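You operate a simulated robot arm through the tools that you are given. There is no shell and no other tool.

Carry out the task below with a simulated robot arm. There is one attempt and no reset: what you move stays moved.

TASK
Fit the 15 MM stop block in the tray's pocket and press the pack at its ticket's load.
Fine: never over that load; wait for the lamp, then wind the press fully open.

It is judged by the outcome, as a careful person would: the job done as asked, and still so three seconds after it is handed in. It fails if anything else is knocked over, pushed out of place, dropped, spilled or broken.

THE ROBOT
A 7-joint arm with a three-finger gripper, fixed in place. Base frame: the origin is on the floor under the middle of its stand, x ahead of it, y to its left, z up. Lengths are in mm, angles in degrees, forces in N, time in s.
With the tool pointing down near the work surface it reaches from about 100 to 880 mm from the base axis. Its first joint turns from -166.0 to 166.0 degrees. Payload 2.94 kg.
Tool frame: the origin (TCP) lies between the finger pads and is the grasp point; the fingertips stand 30 mm ahead of it; z points along the fingers, y is the line along which they close. The gripper opens to 132 mm; its body begins 107 mm behind the TCP.
Orientation is that of the tool frame in the base frame, as a unit quaternion [x, y, z, w]. With the fingers straight down and closing along the base's y, the tool's x points along the base's -x, its y along +y and its z along -z.

THE INTERFACE
- The arm moves only by the tool play_rows. Its argument "rows" is a list of rows, each a list of 3 entries, a list of its own where there are three numbers: the turn, a rotation vector about the tool's x, y, z in units of 5 degrees (1.0 is 5 degrees), then the shift along the tool's x, y, z in units of 50 mm (1.0 is 50 mm), then the gripper command, from -1 (shut) to 1 (fully open), values between in proportion. In form: [[[ax, ay, az], [x, y, z], gripper], ...]. A call has 1 to 20 rows; each row shifts and turns the commanded pose from where the row before left it, along the tool's axes as they then stand. A call with a number of a shift or a turn outside -1 to 1 is refused whole. Each row takes 0.2 s and may step no farther than 50 mm and 8.6 degrees from the row before; otherwise, or with a gripper value out of range, the whole call is refused. Where a pose cannot be reached the arm comes as near as it can. A force on the tool above 60 N (or 10 N above the force at the start of the call, whichever is more), or a blocked arm, ends the call early, and 0.2 s more pass. The fingers move at their own pace (about 37.4 mm/s each) and stop on an object; they squeeze with about 45 N. The grip force told is the motor's: it shows also when the fingers shut on nothing. Time passes only in rows, and 0.2 s behind the last, so rows that do not move let the fingers close. It gives the time, the measured TCP pose, the force on the tool (base axes), the opening and the grip force at its end, in the units of the frame above (readings bear some noise), with the torque about the TCP (base axes, N m) and any sound that the robot's microphone picked up, and new pictures: "show" is both (left out), scene, wrist or none.
- Cameras (640 x 400 px; columns grow to the right, rows downward): "scene" is fixed at [50.9, 652.5, 1567.3]; the picture's right is [-0.68, -0.73, 0.00], its down [-0.38, 0.35, -0.86] and it looks along [0.63, -0.58, -0.52] (base axes); focal length 336 px, centre (320, 200). "wrist" rides on the gripper at [72, 3, -144] in the tool frame; the picture's right is [-0.04, 1.00, 0.00], its down [-0.88, -0.04, -0.48] and it looks along [-0.47, -0.02, 0.88] (tool axes); focal length 256 px, centre (320, 200). There is no depth. A picture from a camera that has moved, and an enlarged one, comes with that camera's place and axes in the base frame and with its lens.
- raise_lower(by): moves the trunk up (or, below 0, down) by that many mm; the arm rides with it, the base frame stays. It gives what a move gives, with no picture.
- enlarge(camera, box): a new picture of the part [left, top, right, bottom] of that camera's present view, enlarged. The clock stands still meanwhile.
- job_done(): hands the job in; it is judged then, once.

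Nothing tells you positions but the pictures and the camera data. Unless the task says otherwise, let go and move clear before handing in.

The tools are called after "Emit:" as name(argument=value, ...) on one line, values as JSON. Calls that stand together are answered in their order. play_rows: Moves the arm, as the interface text tells. Its arguments: {"type":"object","properties":{"rows":{"type":"array"},"show":{"type":"string","enum":["both","scene","wrist","none"]}},"required":["rows"]} The other tools are called the same way: raise_lower (by) moves the trunk up or down; enlarge (camera, box) takes an enlarged picture of a part of a camera's view; job_done () hands the job in.

At the start:

```text
t: 0.0
tool_pos: [545.0, 220.6, 1341.6]
tcp_rot: [0.001, 1.0, 0.0, 0.0]
ft_force: [0.4, 0.4, 1.2]
wrist_torque: [0.02, 0.0, -0.03]
grip_width: 132.2
gripper_force: 0.2
trunk travel left (down, up): [-350.0, 190.0]
```

scene: 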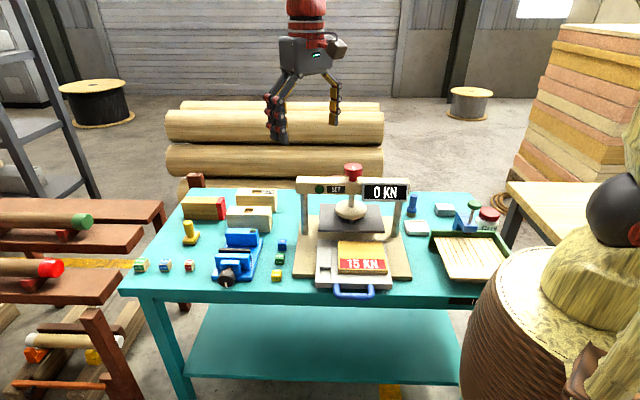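
wrist: 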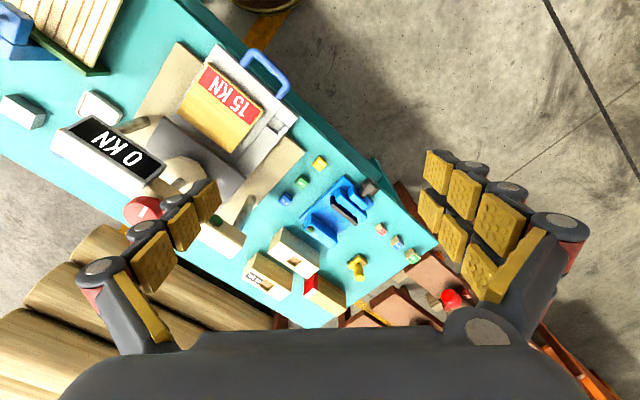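

I see a teal bench with a press (readout 0 KN, red knob on top), a tray with a pack ticketed 15 KN, and several small coloured blocks. I'll look closer at the parts before moving.

Emit:
enlarge(camera="scene", box=[280, 150, 420, 310])

Emit:
enlarge(camera="scene", box=[120, 180, 300, 300])

Emit:
enlarge(camera="scene", box=[390, 180, 520, 310])

Emit:
enlarge(camera="wrist", box=[230, 130, 450, 320])

Emit:
enlarge(camera="wrist", box=[40, 30, 300, 230])

```text
2.50 times, centred on (350, 230) of scene
camera zoom: at [50.9, 652.5, 1567.3], right [-0.68, -0.73, 0.0], down [-0.38, 0.35, -0.86], along [0.63, -0.58, -0.52], focal length 839 px, centre (245, 125)
```

zoom: 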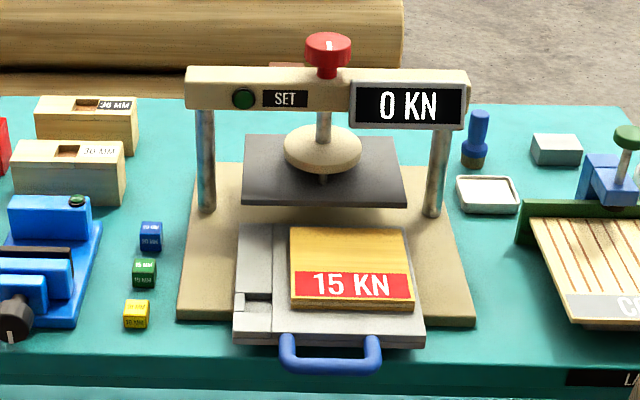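

```text
3.33 times, centred on (210, 240) of scene
camera zoom: at [50.9, 652.5, 1567.3], right [-0.68, -0.73, 0.0], down [-0.38, 0.35, -0.86], along [0.63, -0.58, -0.52], focal length 1119 px, centre (687, 67)
```

zoom: 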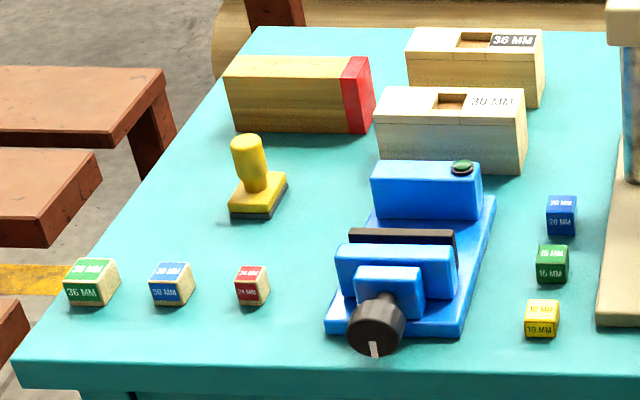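

```text
3.08 times, centred on (455, 245) of scene
camera zoom: at [50.9, 652.5, 1567.3], right [-0.68, -0.73, 0.0], down [-0.38, 0.35, -0.86], along [0.63, -0.58, -0.52], focal length 1033 px, centre (-95, 62)
```

zoom: 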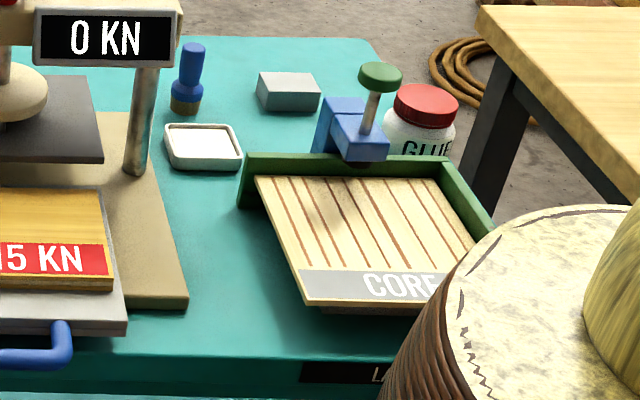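

```text
2.11 times, centred on (340, 225) of wrist
camera zoom: at [473.3, 224.0, 1485.2], right [0.04, 1.0, 0.0], down [0.88, -0.04, 0.48], along [0.47, -0.02, -0.88], focal length 539 px, centre (278, 147)
```

zoom: 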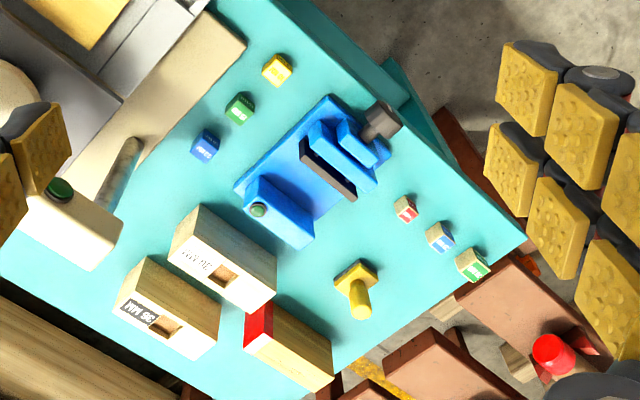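

```text
2.00 times, centred on (170, 130) of wrist
camera zoom: at [473.3, 224.0, 1485.2], right [0.04, 1.0, 0.0], down [0.88, -0.04, 0.48], along [0.47, -0.02, -0.88], focal length 512 px, centre (620, 340)
```

zoom: 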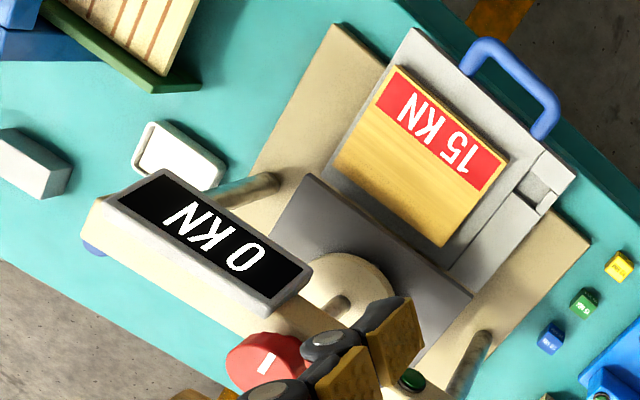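

The bench is rotated about 45° to the base. The press has a SET lamp at top left, and the tray sits in front of it with a pack on it and a recess at its left edge. Next I'll zoom in on the labels and the pocket.

Emit:
enlarge(camera="scene", box=[260, 230, 300, 290])

Emit:
enlarge(camera="scene", box=[305, 230, 405, 305])

Emit:
enlarge(camera="scene", box=[290, 155, 415, 230])

Emit:
enlarge(camera="wrist", box=[180, 50, 330, 150])

```text
6.67 times, centred on (280, 260) of scene
camera zoom: at [50.9, 652.5, 1567.3], right [-0.68, -0.73, 0.0], down [-0.38, 0.35, -0.86], along [0.63, -0.58, -0.52], focal length 2237 px, centre (587, -200)
```

zoom: 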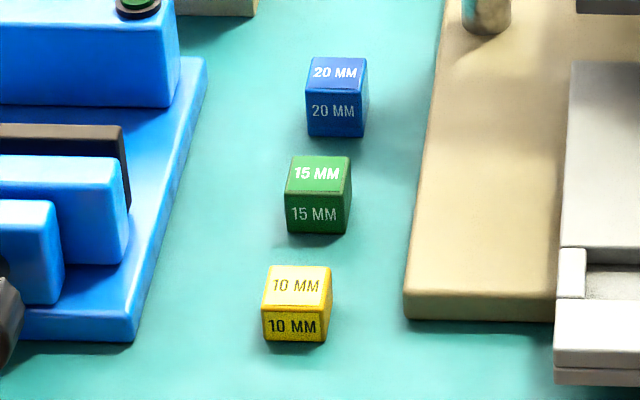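

```text
5.33 times, centred on (355, 268) of scene
camera zoom: at [50.9, 652.5, 1567.3], right [-0.68, -0.73, 0.0], down [-0.38, 0.35, -0.86], along [0.63, -0.58, -0.52], focal length 1790 px, centre (133, -160)
```

zoom: 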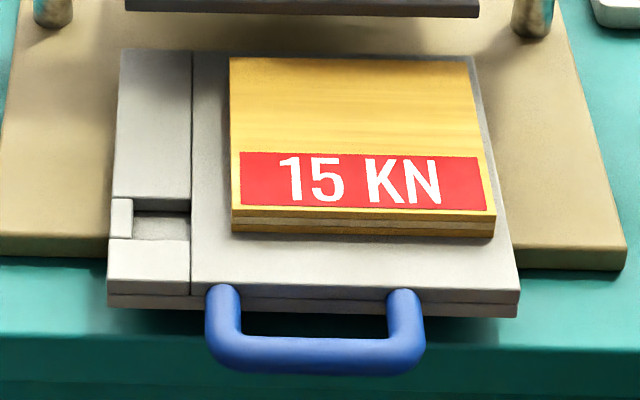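

```text
5.12 times, centred on (352, 192) of scene
camera zoom: at [50.9, 652.5, 1567.3], right [-0.68, -0.73, 0.0], down [-0.38, 0.35, -0.86], along [0.63, -0.58, -0.52], focal length 1718 px, centre (154, 238)
```

zoom: 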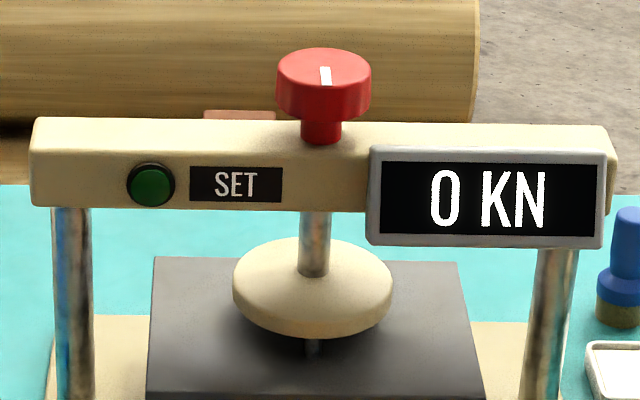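

```text
4.00 times, centred on (255, 100) of wrist
camera zoom: at [473.3, 224.0, 1485.2], right [0.04, 1.0, 0.0], down [0.88, -0.04, 0.48], along [0.47, -0.02, -0.88], focal length 1024 px, centre (580, 600)
```

zoom: 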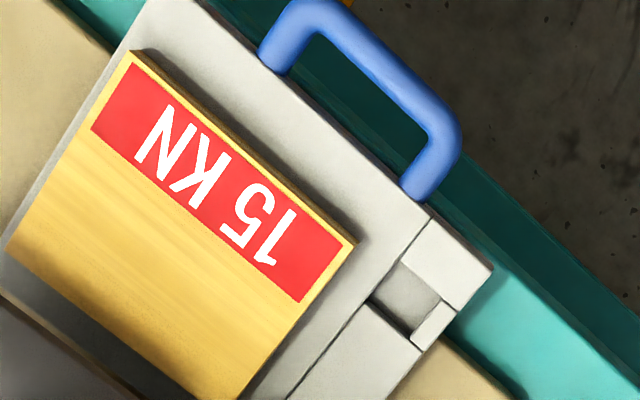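

The green block is the 15 MM one, at roughly (787, 156, ~785). The pocket is the recess on the tray's left strip, and the ticket says 15 KN. I'll move above the green block and turn the gripper to line up with the bench (about 45°) for a better view.

Emit:
play_rows(rows=[[[0, 0, 0], [-0.6, -0.16, 0.72], 1], [[0, 0, 0], [-0.6, -0.16, 0.72], 1], [[0, 0, 0], [-0.6, -0.16, 0.72], 1], [[0, 0, 0], [-0.6, -0.16, 0.72], 1], [[0, 0, 0], [-0.6, -0.16, 0.72], 1], [[0, 0, 0], [-0.6, -0.16, 0.72], 1], [[0, 0, 0], [-0.6, -0.16, 0.72], 1], [[0, 0, 0], [-0.6, -0.16, 0.72], 1], [[0, 0, -1], [0, 0, 0], 1], [[0, 0, -1], [0, 0, 0], 1], [[0, 0, -1], [0, 0, 0], 1], [[0, 0, -1], [0, 0, 0], 1], [[0, 0, -1], [0, 0, 0], 1], [[0, 0, -1], [0, 0, 0], 1], [[0, 0, -1], [0, 0, 0], 1], [[0, 0, -1], [0, 0, 0], 1], [[0, 0, -0.92], [0, 0, 0], 1]])

```text
t: 3.6
tool_pos: [785.2, 156.9, 1052.5]
tcp_rot: [-0.38, 0.925, 0.0, 0.0]
ft_force: [0.3, -0.3, 0.4]
wrist_torque: [0.02, -0.01, 0.01]
grip_width: 132.0
gripper_force: 0.0
trunk travel left (down, up): [-350.0, 190.0]
camera wrist: at [732.4, 108.4, 1196.7], right [-0.67, 0.74, 0.0], down [0.65, 0.59, 0.48], along [0.35, 0.32, -0.88], focal length 256 px, centre (320, 200)
```

scene: 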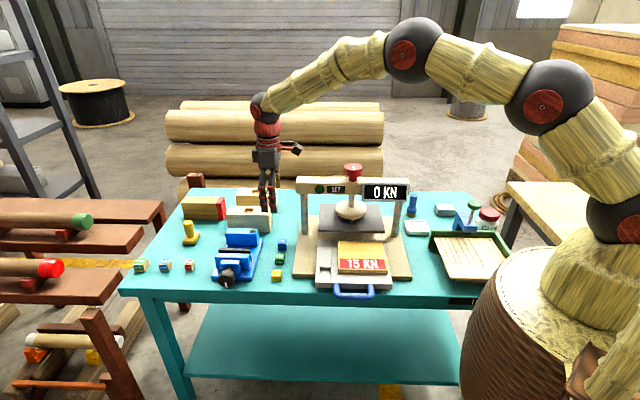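
wrist: 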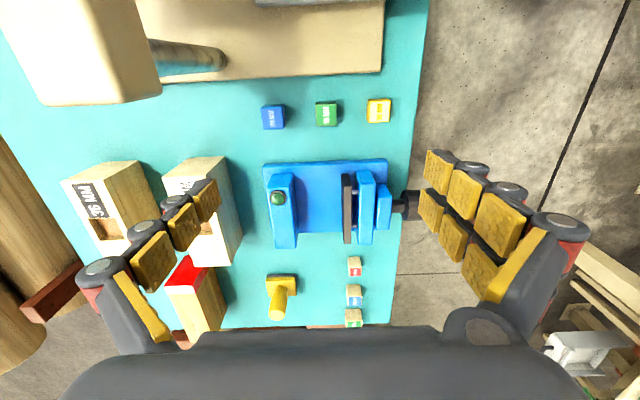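

The gripper's closing line now matches the bench. I'll enlarge the wrist view to place the green block and pocket precisely.

Emit:
enlarge(camera="wrist", box=[240, 60, 420, 160])

Emit:
enlarge(camera="wrist", box=[220, 80, 440, 240])

```text
3.56 times, centred on (330, 110) of wrist
camera zoom: at [732.4, 108.4, 1196.7], right [-0.67, 0.74, 0.0], down [0.65, 0.59, 0.48], along [0.35, 0.32, -0.88], focal length 910 px, centre (284, 520)
```

zoom: 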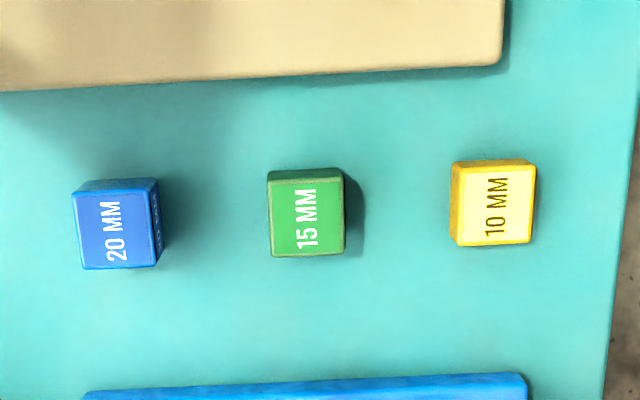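

```text
2.50 times, centred on (330, 160) of wrist
camera zoom: at [732.4, 108.4, 1196.7], right [-0.67, 0.74, 0.0], down [0.65, 0.59, 0.48], along [0.35, 0.32, -0.88], focal length 640 px, centre (295, 300)
```

zoom: 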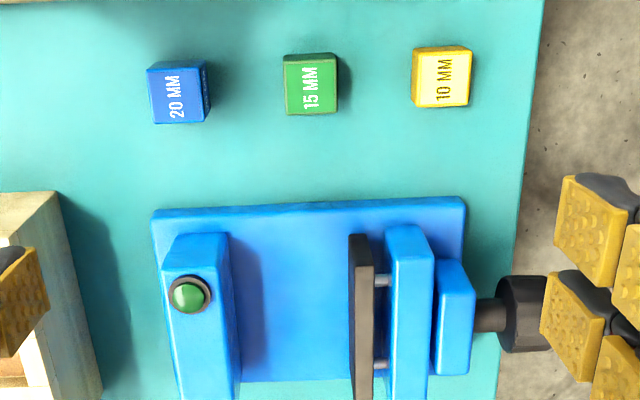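

The green block's top is near (776, 161, ~810). I'll centre over it, descend part of the way, and narrow the fingers to refine the height by parallax.

Emit:
play_rows(rows=[[[0, 0, 0], [0.022, 0.065, 0.8], 0.15], [[0, 0, 0], [0.022, 0.065, 0.8], 0.15], [[0, 0, 0], [0.022, 0.065, 0.8], 0.15], [[0, 0, 0], [0, 0, 0], 0.15], [[0, 0, 0], [0, 0, 0], 0.15]])

```text
t: 4.8
tool_pos: [776.1, 161.0, 930.6]
tcp_rot: [-0.379, 0.925, 0.0, 0.0]
ft_force: [0.1, -0.2, 0.4]
wrist_torque: [-0.02, 0.03, 0.01]
grip_width: 76.1
gripper_force: 0.0
trunk travel left (down, up): [-350.0, 190.0]
camera wrist: at [722.4, 113.5, 1075.2], right [-0.67, 0.74, 0.0], down [0.65, 0.59, 0.48], along [0.35, 0.32, -0.88], focal length 256 px, centre (320, 200)
```

scene: 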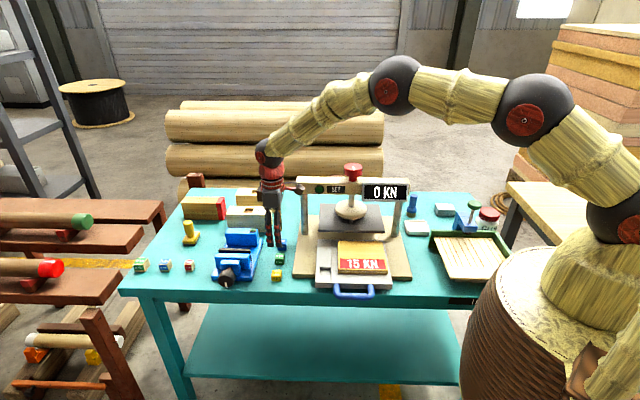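
wrist: 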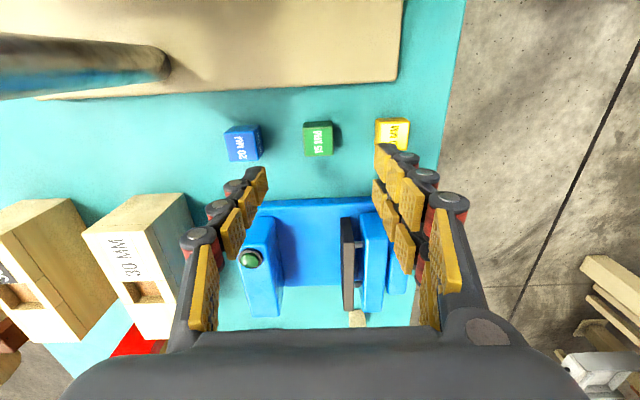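

Emit:
enlarge(camera="wrist", box=[220, 90, 420, 215])

Emit:
enlarge(camera="scene", box=[240, 170, 320, 290])

```text
3.20 times, centred on (320, 152) of wrist
camera zoom: at [722.4, 113.5, 1075.2], right [-0.67, 0.74, 0.0], down [0.65, 0.59, 0.48], along [0.35, 0.32, -0.88], focal length 819 px, centre (320, 352)
```

zoom: 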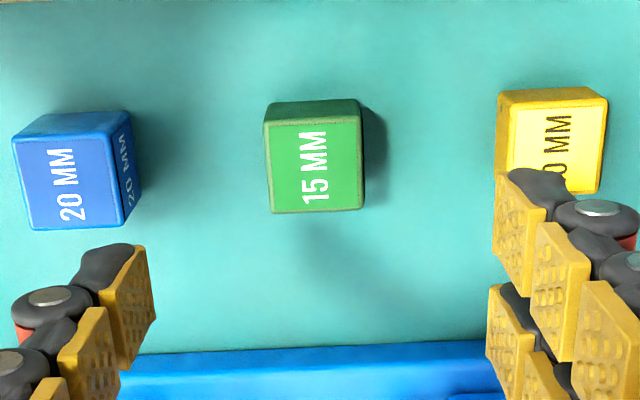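

```text
3.33 times, centred on (280, 230) of scene
camera zoom: at [50.9, 652.5, 1567.3], right [-0.68, -0.73, 0.0], down [-0.38, 0.35, -0.86], along [0.63, -0.58, -0.52], focal length 1119 px, centre (453, 100)
```

zoom: 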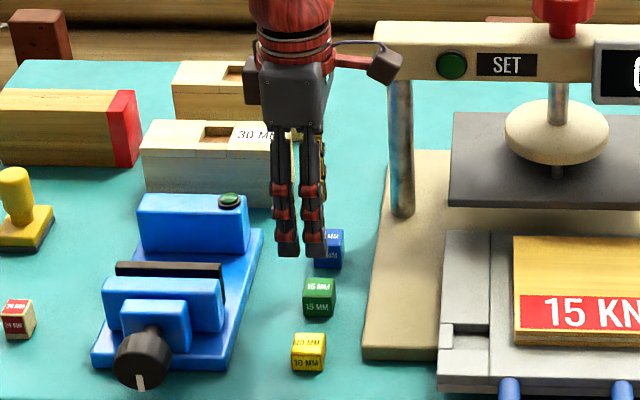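

The block centre lines up with the TCP to within a millimetre or two, and its top is at about z 815. I'll narrow the fingers and go down until the tips are just above the block, then check again.

Emit:
play_rows(rows=[[[0, 0, 0], [0, -0.024, 0], -0.12], [[0, 0, 0], [0, 0, 0.4], -0.12], [[0, 0, 0], [0, 0, 0.5], -0.12], [[0, 0, 0], [0, 0, 0.5], -0.12], [[0, 0, 0], [0, 0, 0], -0.12]])

Emit:
enlarge(camera="scene", box=[250, 210, 310, 290])

Emit:
enlarge(camera="wrist", box=[240, 100, 400, 220])

```text
t: 6.0
tool_pos: [776.6, 160.5, 864.0]
tcp_rot: [-0.379, 0.925, 0.001, 0.0]
ft_force: [0.1, 0.1, -0.8]
wrist_torque: [-0.04, 0.03, -0.02]
grip_width: 58.2
gripper_force: 0.1
trunk travel left (down, up): [-350.0, 190.0]
camera wrist: at [723.5, 112.4, 1005.9], right [-0.67, 0.74, 0.0], down [0.65, 0.59, 0.48], along [0.35, 0.32, -0.88], focal length 256 px, centre (320, 200)
```

scene: 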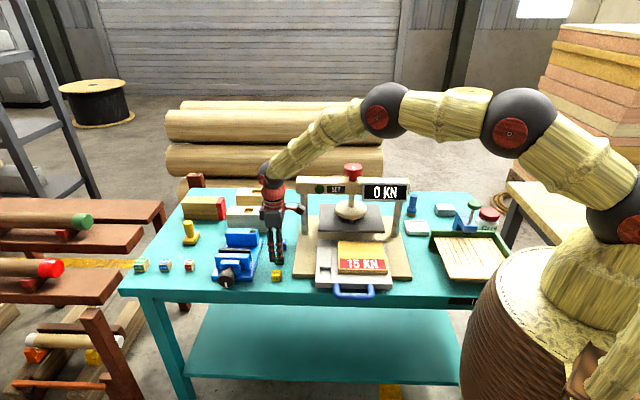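
wrist: 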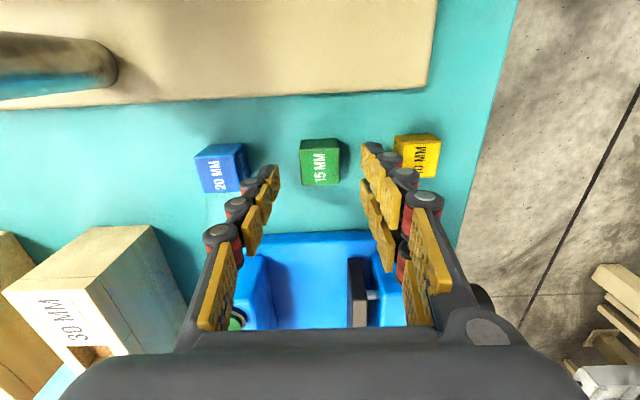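

```text
5.00 times, centred on (280, 250) of scene
camera zoom: at [50.9, 652.5, 1567.3], right [-0.68, -0.73, 0.0], down [-0.38, 0.35, -0.86], along [0.63, -0.58, -0.52], focal length 1678 px, centre (520, -50)
```

zoom: 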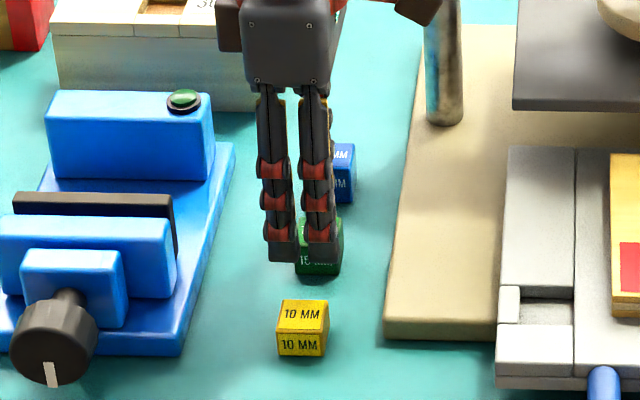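

```text
3.33 times, centred on (320, 160) of wrist
camera zoom: at [723.5, 112.4, 1005.9], right [-0.67, 0.74, 0.0], down [0.65, 0.59, 0.48], along [0.35, 0.32, -0.88], focal length 853 px, centre (320, 333)
```

zoom: 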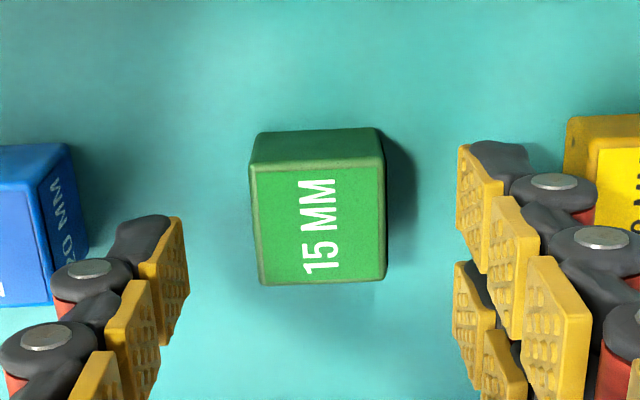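

In the wrist view the block sits centred between the fingers, about 3.5 mm toward tool +x. Its top is near z 827, with the tips about 8 mm above it. I'll correct that offset and lower so the tips overlap the block by about 12 mm.

Emit:
play_rows(rows=[[[0, 0, 0], [0.07, 0.0, 0], -0.12], [[0, 0, 0], [0, 0, 0.2], -0.12], [[0, 0, 0], [0, 0, 0.2], -0.12], [[0, 0, 0], [0, 0, 0], -0.12]])

Emit:
enlarge(camera="scene", box=[250, 210, 310, 290])

Emit:
enlarge(camera="wrist", box=[240, 100, 400, 220])

```text
t: 7.0
tool_pos: [776.0, 159.6, 842.5]
tcp_rot: [-0.38, 0.925, 0.0, 0.0]
ft_force: [0.2, 0.2, -1.0]
wrist_torque: [-0.02, 0.04, 0.0]
grip_width: 57.8
gripper_force: 0.0
trunk travel left (down, up): [-350.0, 190.0]
camera wrist: at [722.4, 110.4, 986.6], right [-0.67, 0.74, 0.0], down [0.65, 0.59, 0.48], along [0.35, 0.32, -0.88], focal length 256 px, centre (320, 200)
```

scene: 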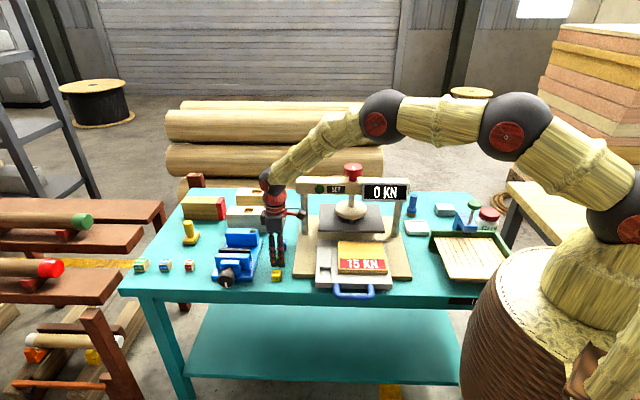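
wrist: 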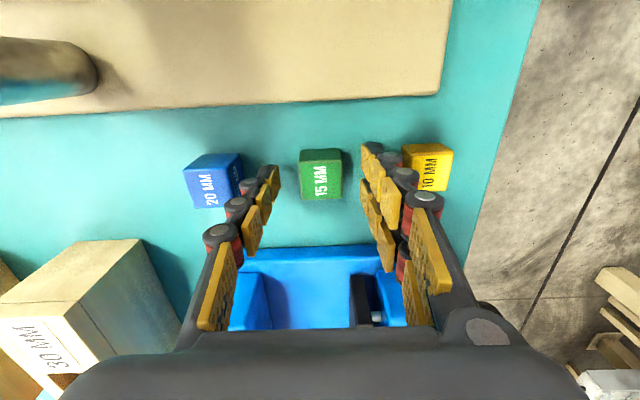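

```text
5.00 times, centred on (280, 250) of scene
camera zoom: at [50.9, 652.5, 1567.3], right [-0.68, -0.73, 0.0], down [-0.38, 0.35, -0.86], along [0.63, -0.58, -0.52], focal length 1678 px, centre (520, -50)
```

zoom: 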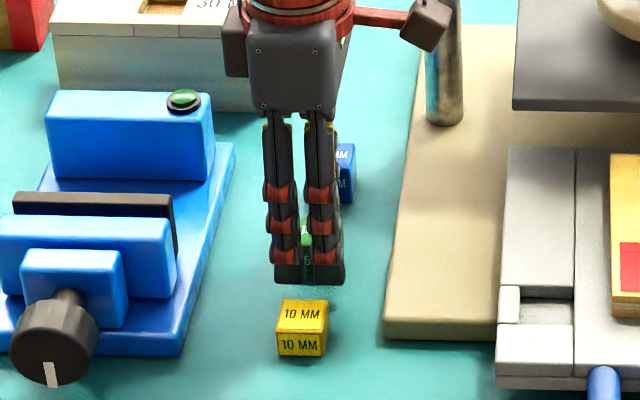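

```text
3.33 times, centred on (320, 160) of wrist
camera zoom: at [722.4, 110.4, 986.6], right [-0.67, 0.74, 0.0], down [0.65, 0.59, 0.48], along [0.35, 0.32, -0.88], focal length 853 px, centre (320, 333)
```

zoom: 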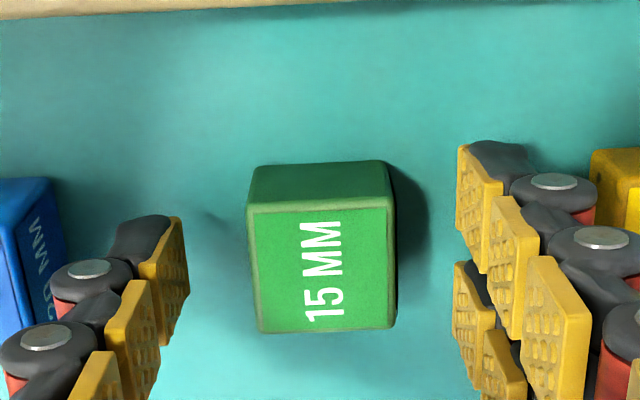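

The tips are beside the block and appear to be about 12 mm above the bench. I'll zoom in to confirm before closing.

Emit:
enlarge(camera="scene", box=[262, 235, 298, 285])

Emit:
enlarge(camera="wrist", box=[250, 120, 390, 210])

```text
8.00 times, centred on (280, 260) of scene
camera zoom: at [50.9, 652.5, 1567.3], right [-0.68, -0.73, 0.0], down [-0.38, 0.35, -0.86], along [0.63, -0.58, -0.52], focal length 2685 px, centre (640, -280)
```

zoom: 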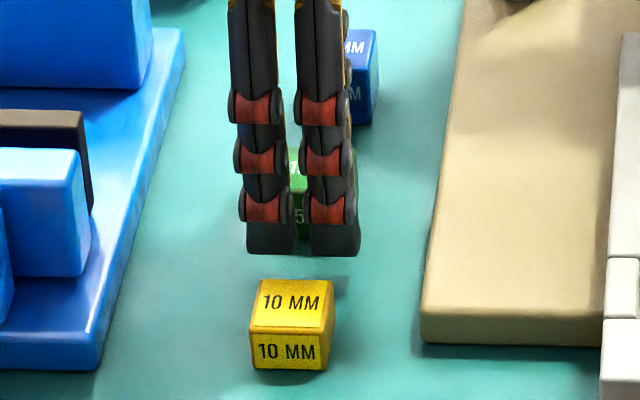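

```text
4.44 times, centred on (320, 165) of wrist
camera zoom: at [722.4, 110.4, 986.6], right [-0.67, 0.74, 0.0], down [0.65, 0.59, 0.48], along [0.35, 0.32, -0.88], focal length 1138 px, centre (320, 356)
```

zoom: 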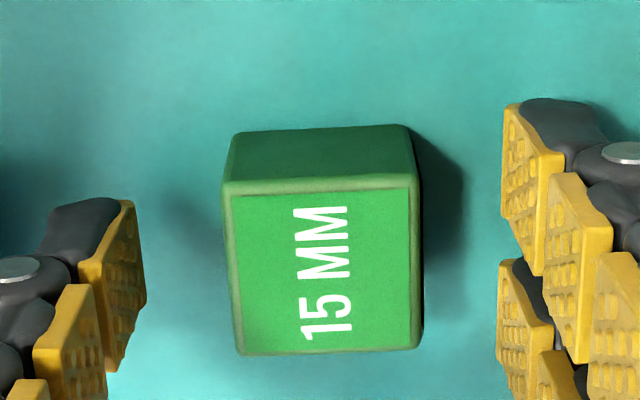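

The tips straddle the upper part of the block. Closing the grip now.

Emit:
play_rows(rows=[[[0, 0, 0], [0, 0, 0], -0.4], [[0, 0, 0], [0, 0, 0], -0.6], [[0, 0, 0], [0, 0, 0], -1], [[0, 0, 0], [0, 0, 0], -1], [[0, 0, 0], [0, 0, 0], -1]])

Emit:
enlarge(camera="wrist", box=[250, 120, 390, 210])

Emit:
enlarge(camera="scene", box=[262, 235, 298, 285])

```text
t: 8.2
tool_pos: [774.5, 157.7, 842.4]
tcp_rot: [-0.38, 0.925, 0.0, 0.0]
ft_force: [-0.9, 0.3, 0.5]
wrist_torque: [-0.02, 0.02, 0.01]
grip_width: 29.3
gripper_force: 40.6
trunk travel left (down, up): [-350.0, 190.0]
camera wrist: at [722.3, 110.4, 986.5], right [-0.67, 0.74, 0.0], down [0.65, 0.59, 0.48], along [0.35, 0.32, -0.88], focal length 256 px, centre (320, 200)
```

scene: 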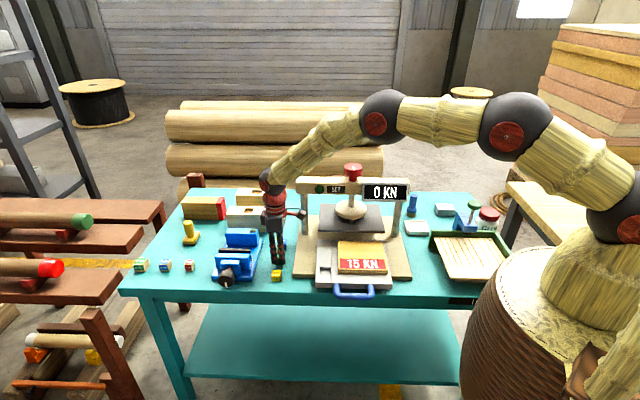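
wrist: 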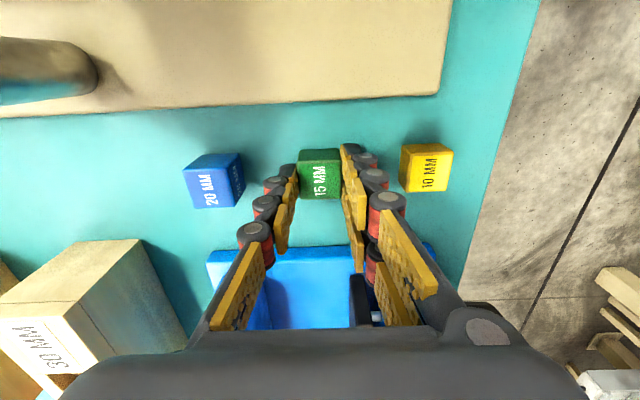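

```text
4.44 times, centred on (320, 165) of wrist
camera zoom: at [722.3, 110.4, 986.5], right [-0.67, 0.74, 0.0], down [0.65, 0.59, 0.48], along [0.35, 0.32, -0.88], focal length 1138 px, centre (320, 356)
```

zoom: 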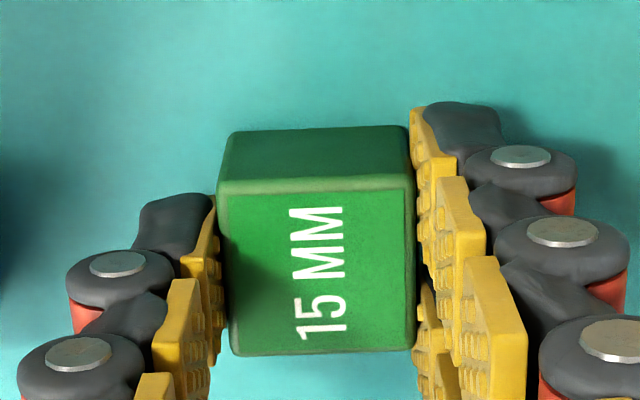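

```text
8.00 times, centred on (280, 260) of scene
camera zoom: at [50.9, 652.5, 1567.3], right [-0.68, -0.73, 0.0], down [-0.38, 0.35, -0.86], along [0.63, -0.58, -0.52], focal length 2685 px, centre (640, -280)
```

zoom: 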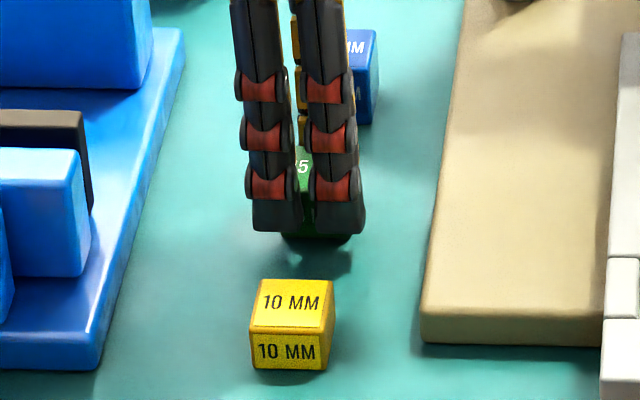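

The block is gripped (29 mm) with its lower half clear of the fingertips. The pocket looks to be near (603, 111, ~842). I'll lift, move toward the front and then over beside the pocket to look down at it.

Emit:
play_rows(rows=[[[0, 0, 0], [0, 0, -0.3], -1], [[0, 0, 0], [0, 0, -0.7], -1], [[0, 0, 0], [0, 0, -0.9], -1], [[0, 0, 0], [0, 0, -0.9], -1], [[0, 0, 0], [0, 0.87, 0], -1], [[0, 0, 0], [0, 0.87, 0], -1], [[0, 0, 0], [0.94, 0, 0], -1], [[0, 0, 0], [0.94, 0, 0], -1], [[0, 0, 0], [0, 0, 0], -1]])

Emit:
enlarge(camera="wrist", box=[200, 40, 440, 200])

```text
t: 10.2
tool_pos: [645.2, 154.3, 981.7]
tcp_rot: [-0.379, 0.925, 0.0, 0.0]
ft_force: [-0.2, 0.4, -1.0]
wrist_torque: [-0.01, -0.01, -0.03]
grip_width: 29.1
gripper_force: 45.0
trunk travel left (down, up): [-350.0, 190.0]
camera wrist: at [591.6, 105.3, 1125.9], right [-0.67, 0.74, 0.0], down [0.65, 0.59, 0.47], along [0.35, 0.32, -0.88], focal length 256 px, centre (320, 200)
```

scene: 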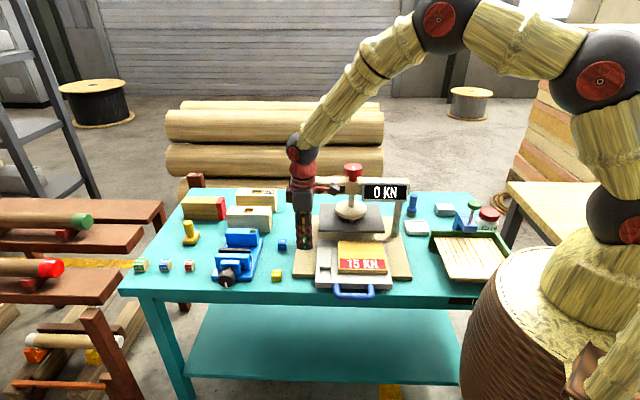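
wrist: 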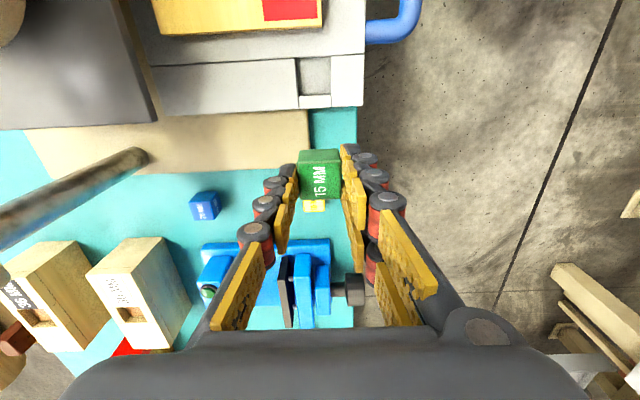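

```text
2.50 times, centred on (320, 120) of wrist
camera zoom: at [591.6, 105.3, 1125.9], right [-0.67, 0.74, 0.0], down [0.65, 0.59, 0.47], along [0.35, 0.32, -0.88], focal length 640 px, centre (320, 400)
```

zoom: 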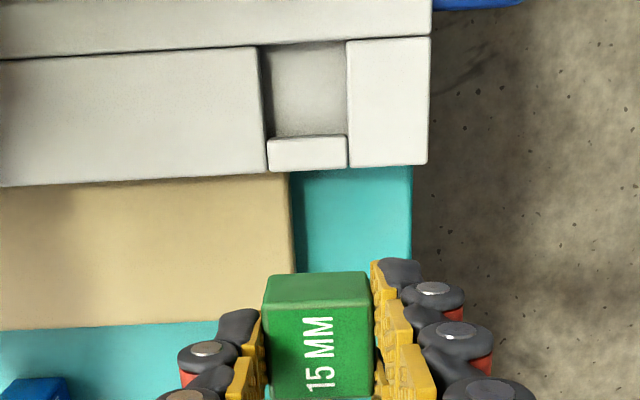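

The pocket is clearly visible below: a recess with a low outer wall. I'll zoom in to measure it.

Emit:
enlarge(camera="wrist", box=[270, 40, 380, 120])

Emit:
enlarge(camera="wrist", box=[140, 0, 400, 130])

Emit:
enlarge(camera="wrist", box=[270, 130, 370, 220])

```text
5.00 times, centred on (325, 80) of wrist
camera zoom: at [591.6, 105.3, 1125.9], right [-0.67, 0.74, 0.0], down [0.65, 0.59, 0.47], along [0.35, 0.32, -0.88], focal length 1280 px, centre (295, 800)
```

zoom: 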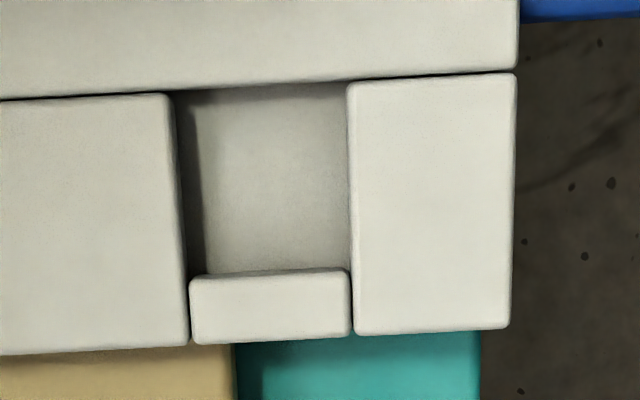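

```text
2.46 times, centred on (270, 65) of wrist
camera zoom: at [591.6, 105.3, 1125.9], right [-0.67, 0.74, 0.0], down [0.65, 0.59, 0.47], along [0.35, 0.32, -0.88], focal length 630 px, centre (443, 532)
```

zoom: 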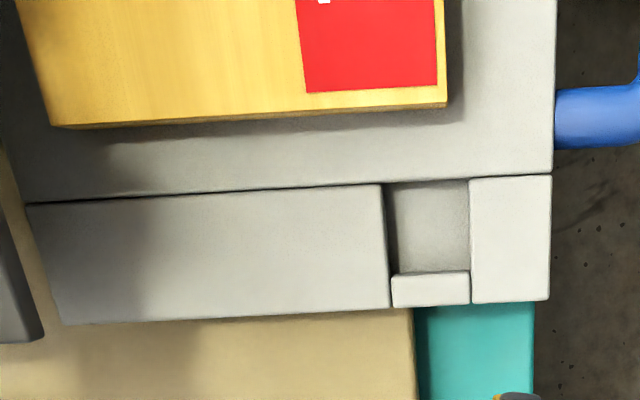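

```text
4.44 times, centred on (320, 175) of wrist
camera zoom: at [591.6, 105.3, 1125.9], right [-0.67, 0.74, 0.0], down [0.65, 0.59, 0.47], along [0.35, 0.32, -0.88], focal length 1138 px, centre (320, 311)
```

zoom: 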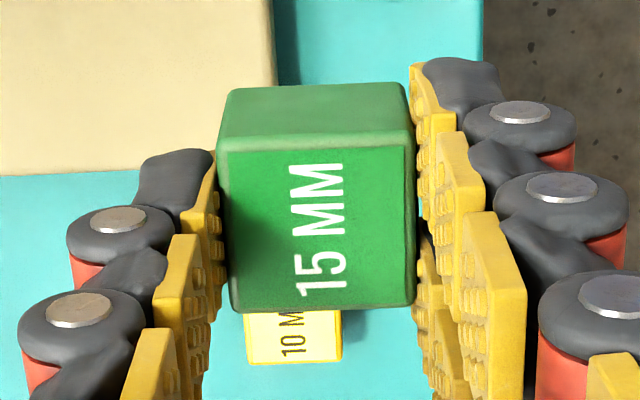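

The pocket measures about 34×35 mm and is roughly 11 mm deep. Its centre is about 60 mm toward tool +x and 4 mm toward tool −y from the TCP. I'll move over it and descend to just above.

Emit:
play_rows(rows=[[[0, 0, 0], [0.605, -0.039, 0], -1], [[0, 0, 0], [0.605, -0.039, 0], -1], [[0, 0, 0], [0, 0, 0.6], -1], [[0, 0, 0], [0, 0, 0.6], -1], [[0, 0, 0], [0, 0, 0.3], -1], [[0, 0, 0], [0, 0, 0], -1]])

Emit:
enlarge(camera="wrist", box=[250, 110, 390, 210])

Emit:
enlarge(camera="scene", box=[300, 220, 370, 300])

```text
t: 11.6
tool_pos: [605.3, 109.4, 908.3]
tcp_rot: [-0.379, 0.925, 0.0, 0.0]
ft_force: [-0.7, 0.1, -1.1]
wrist_torque: [0.03, 0.01, -0.01]
grip_width: 29.1
gripper_force: 45.1
trunk travel left (down, up): [-350.0, 190.0]
camera wrist: at [552.7, 60.7, 1052.5], right [-0.67, 0.74, 0.0], down [0.65, 0.59, 0.48], along [0.35, 0.32, -0.88], focal length 256 px, centre (320, 200)
```

scene: 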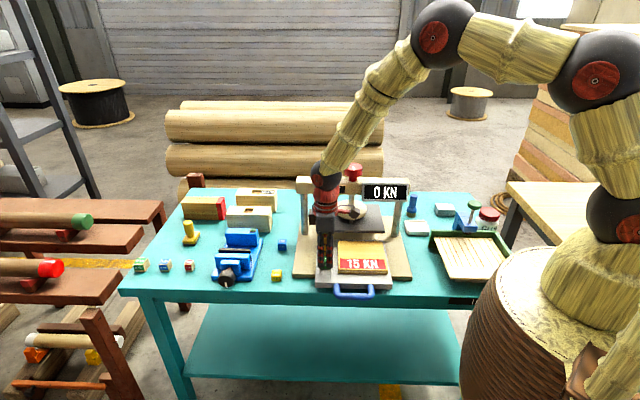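
wrist: 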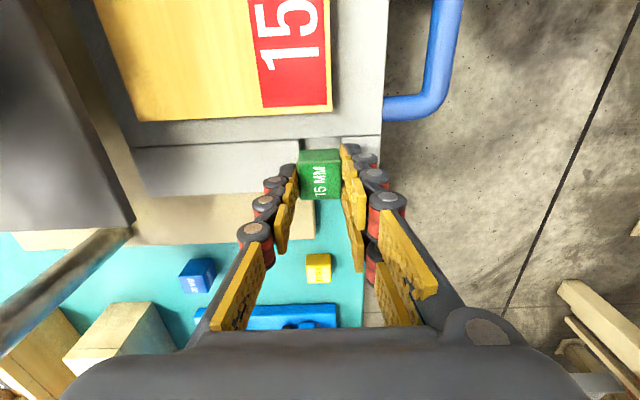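

```text
4.00 times, centred on (320, 160) of wrist
camera zoom: at [552.7, 60.7, 1052.5], right [-0.67, 0.74, 0.0], down [0.65, 0.59, 0.48], along [0.35, 0.32, -0.88], focal length 1024 px, centre (320, 360)
```

zoom: 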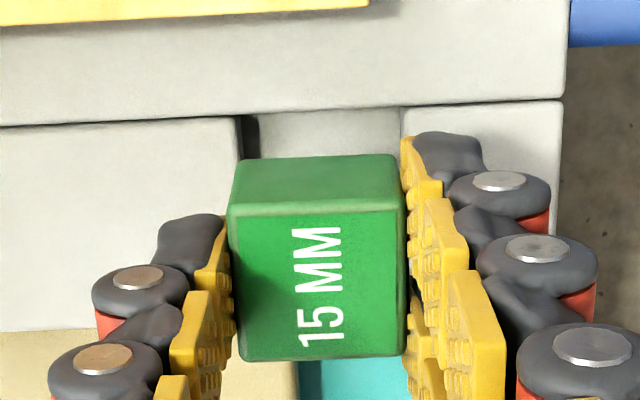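

```text
5.00 times, centred on (335, 260) of scene
camera zoom: at [50.9, 652.5, 1567.3], right [-0.68, -0.73, 0.0], down [-0.38, 0.35, -0.86], along [0.63, -0.58, -0.52], focal length 1678 px, centre (245, -100)
```

zoom: 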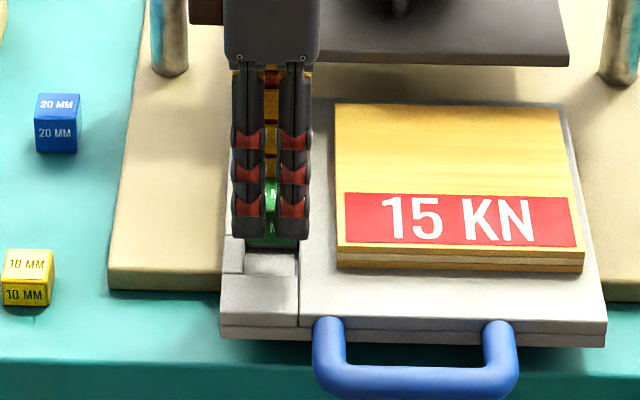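

The block is over the pocket with about 1 mm of sideways correction needed. I'll correct that and lower to near the rim, checking the force.

Emit:
play_rows(rows=[[[0, 0, 0], [0, 0.018, 0.0], -1], [[0, 0, 0], [0, 0, 0.12], -1], [[0, 0, 0], [0, 0, 0.12], -1], [[0, 0, 0], [0, 0, 0.08], -1], [[0, 0, 0], [0, 0, 0], -1]], show="none")

Emit:
enlarge(camera="wrist", box=[250, 110, 390, 210])

Emit:
enlarge(camera="scene", box=[315, 240, 350, 290])

```text
t: 12.8
tool_pos: [606.0, 109.1, 891.9]
tcp_rot: [-0.379, 0.925, 0.0, -0.001]
ft_force: [0.4, -0.5, -1.6]
wrist_torque: [0.03, 0.01, -0.02]
grip_width: 29.3
gripper_force: 45.6
trunk travel left (down, up): [-350.0, 190.0]
```

```text
4.00 times, centred on (320, 160) of wrist
camera zoom: at [552.8, 61.1, 1035.7], right [-0.67, 0.74, 0.0], down [0.65, 0.59, 0.48], along [0.35, 0.32, -0.88], focal length 1024 px, centre (320, 360)
```

zoom: 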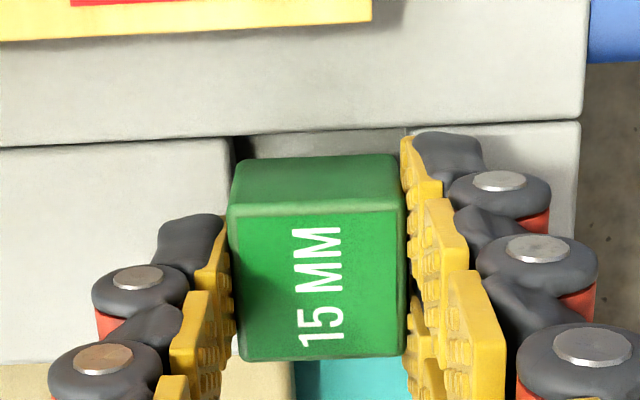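

```text
8.00 times, centred on (332, 265) of scene
camera zoom: at [50.9, 652.5, 1567.3], right [-0.68, -0.73, 0.0], down [-0.38, 0.35, -0.86], along [0.63, -0.58, -0.52], focal length 2685 px, centre (220, -320)
```

zoom: 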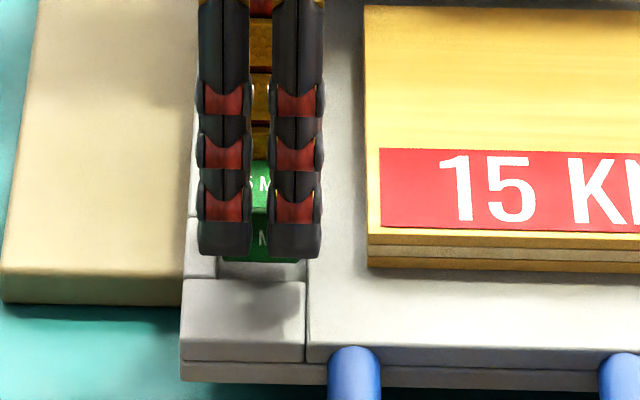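

The block's bottom is about 8 mm above the rim and centred within about 1 mm. I'll lower it slowly into the pocket while watching the force.

Emit:
play_rows(rows=[[[0, 0, 0], [0, 0.01, 0.08], -1], [[0, 0, 0], [0, 0, 0.08], -1], [[0, 0, 0], [0, 0, 0.08], -1], [[0, 0, 0], [0, 0, 0], -1]], show="none")

Emit:
enlarge(camera="wrist", box=[250, 110, 390, 210])

Emit:
enlarge(camera="scene", box=[315, 240, 350, 290])

```text
t: 13.8
tool_pos: [605.2, 109.8, 881.2]
tcp_rot: [-0.379, 0.925, 0.001, 0.0]
ft_force: [0.2, 0.2, -1.2]
wrist_torque: [0.0, 0.02, 0.01]
grip_width: 29.0
gripper_force: 45.1
trunk travel left (down, up): [-350.0, 190.0]
```

```text
4.00 times, centred on (320, 160) of wrist
camera zoom: at [552.1, 61.0, 1024.3], right [-0.67, 0.74, 0.0], down [0.65, 0.59, 0.48], along [0.35, 0.32, -0.88], focal length 1024 px, centre (320, 360)
```

zoom: 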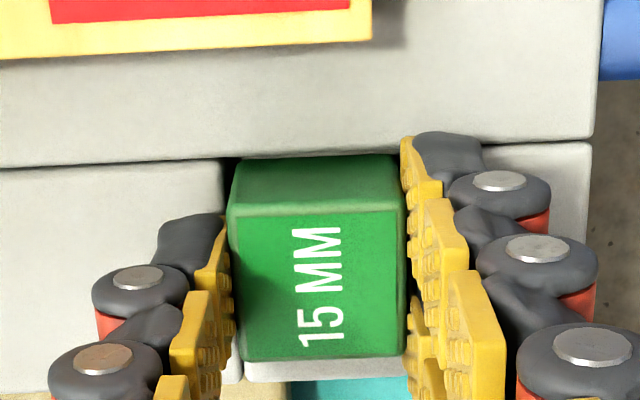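

```text
8.00 times, centred on (332, 265) of scene
camera zoom: at [50.9, 652.5, 1567.3], right [-0.68, -0.73, 0.0], down [-0.38, 0.35, -0.86], along [0.63, -0.58, -0.52], focal length 2685 px, centre (220, -320)
```

zoom: 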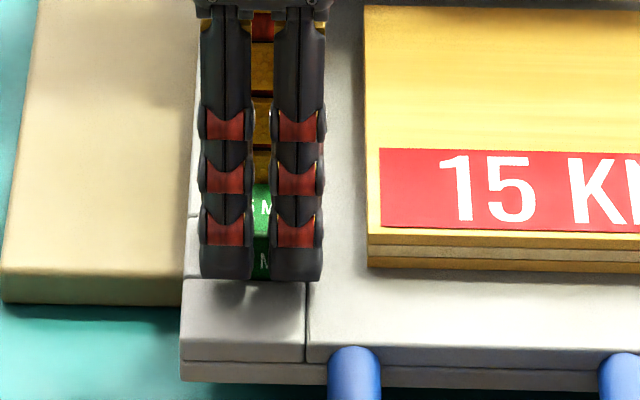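

The block is entering the pocket with no contact force. I'll keep lowering in small steps.

Emit:
play_rows(rows=[[[0, 0, 0], [0, 0, 0.06], -1], [[0, 0, 0], [0, 0, 0.05], -1], [[0, 0, 0], [0, 0, 0], -1]], show="none")

Emit:
enlarge(camera="wrist", box=[250, 110, 390, 210])

Emit:
enlarge(camera="scene", box=[315, 240, 350, 290])

```text
t: 14.6
tool_pos: [604.5, 109.6, 874.9]
tcp_rot: [-0.379, 0.925, 0.0, 0.002]
ft_force: [-0.9, -1.4, 8.1]
wrist_torque: [-0.11, 0.16, 0.03]
grip_width: 29.0
gripper_force: 45.2
trunk travel left (down, up): [-350.0, 190.0]
```

```text
4.00 times, centred on (320, 160) of wrist
camera zoom: at [551.6, 61.2, 1019.3], right [-0.67, 0.74, 0.0], down [0.65, 0.59, 0.48], along [0.35, 0.32, -0.88], focal length 1024 px, centre (320, 360)
```

zoom: 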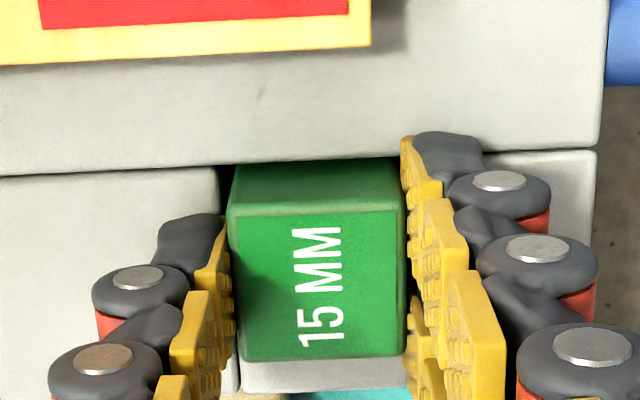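

```text
8.00 times, centred on (332, 265) of scene
camera zoom: at [50.9, 652.5, 1567.3], right [-0.68, -0.73, 0.0], down [-0.38, 0.35, -0.86], along [0.63, -0.58, -0.52], focal length 2685 px, centre (220, -320)
```

zoom: 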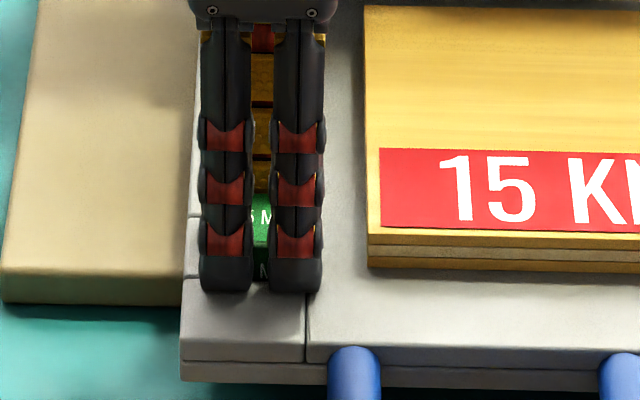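

There is 8 N of upward contact at the expected depth, so the block has reached the pocket floor. I'll release it and lift straight up.

Emit:
play_rows(rows=[[[0, 0, 0], [0, 0, -0.01], -0.5], [[0, 0, 0], [0, 0, 0], -0.3], [[0, 0, 0], [0, 0, 0], -0.2], [[0, 0, 0], [0, 0, 0], -0.2], [[0, 0, 0], [0, 0, 0], -0.2]], show="none")

Emit:
enlarge(camera="wrist", box=[250, 110, 390, 210])

Emit:
enlarge(camera="scene", box=[315, 240, 350, 290])

```text
t: 15.8
tool_pos: [604.6, 111.2, 875.3]
tcp_rot: [-0.38, 0.925, 0.0, 0.0]
ft_force: [0.6, 0.2, 0.3]
wrist_torque: [-0.04, -0.03, 0.02]
grip_width: 53.0
gripper_force: 0.1
trunk travel left (down, up): [-350.0, 190.0]
```

```text
4.00 times, centred on (320, 160) of wrist
camera zoom: at [551.6, 61.1, 1019.1], right [-0.67, 0.74, 0.0], down [0.65, 0.59, 0.48], along [0.35, 0.32, -0.88], focal length 1024 px, centre (320, 360)
```

zoom: 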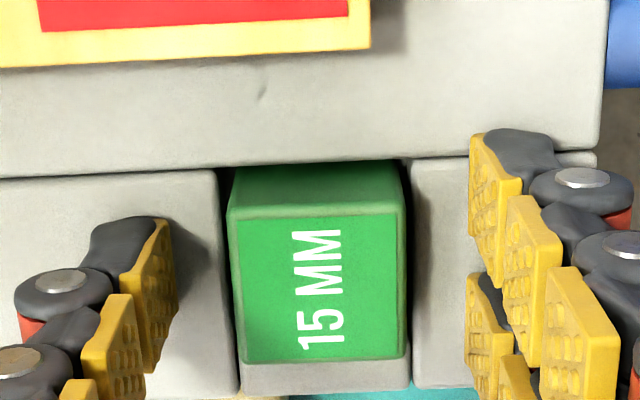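

```text
8.00 times, centred on (332, 265) of scene
camera zoom: at [50.9, 652.5, 1567.3], right [-0.68, -0.73, 0.0], down [-0.38, 0.35, -0.86], along [0.63, -0.58, -0.52], focal length 2685 px, centre (220, -320)
```

zoom: 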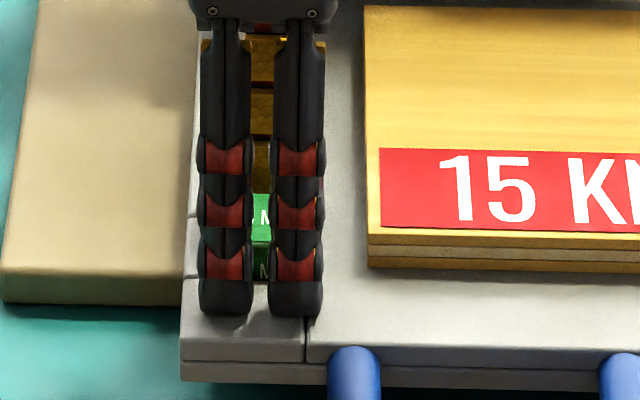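

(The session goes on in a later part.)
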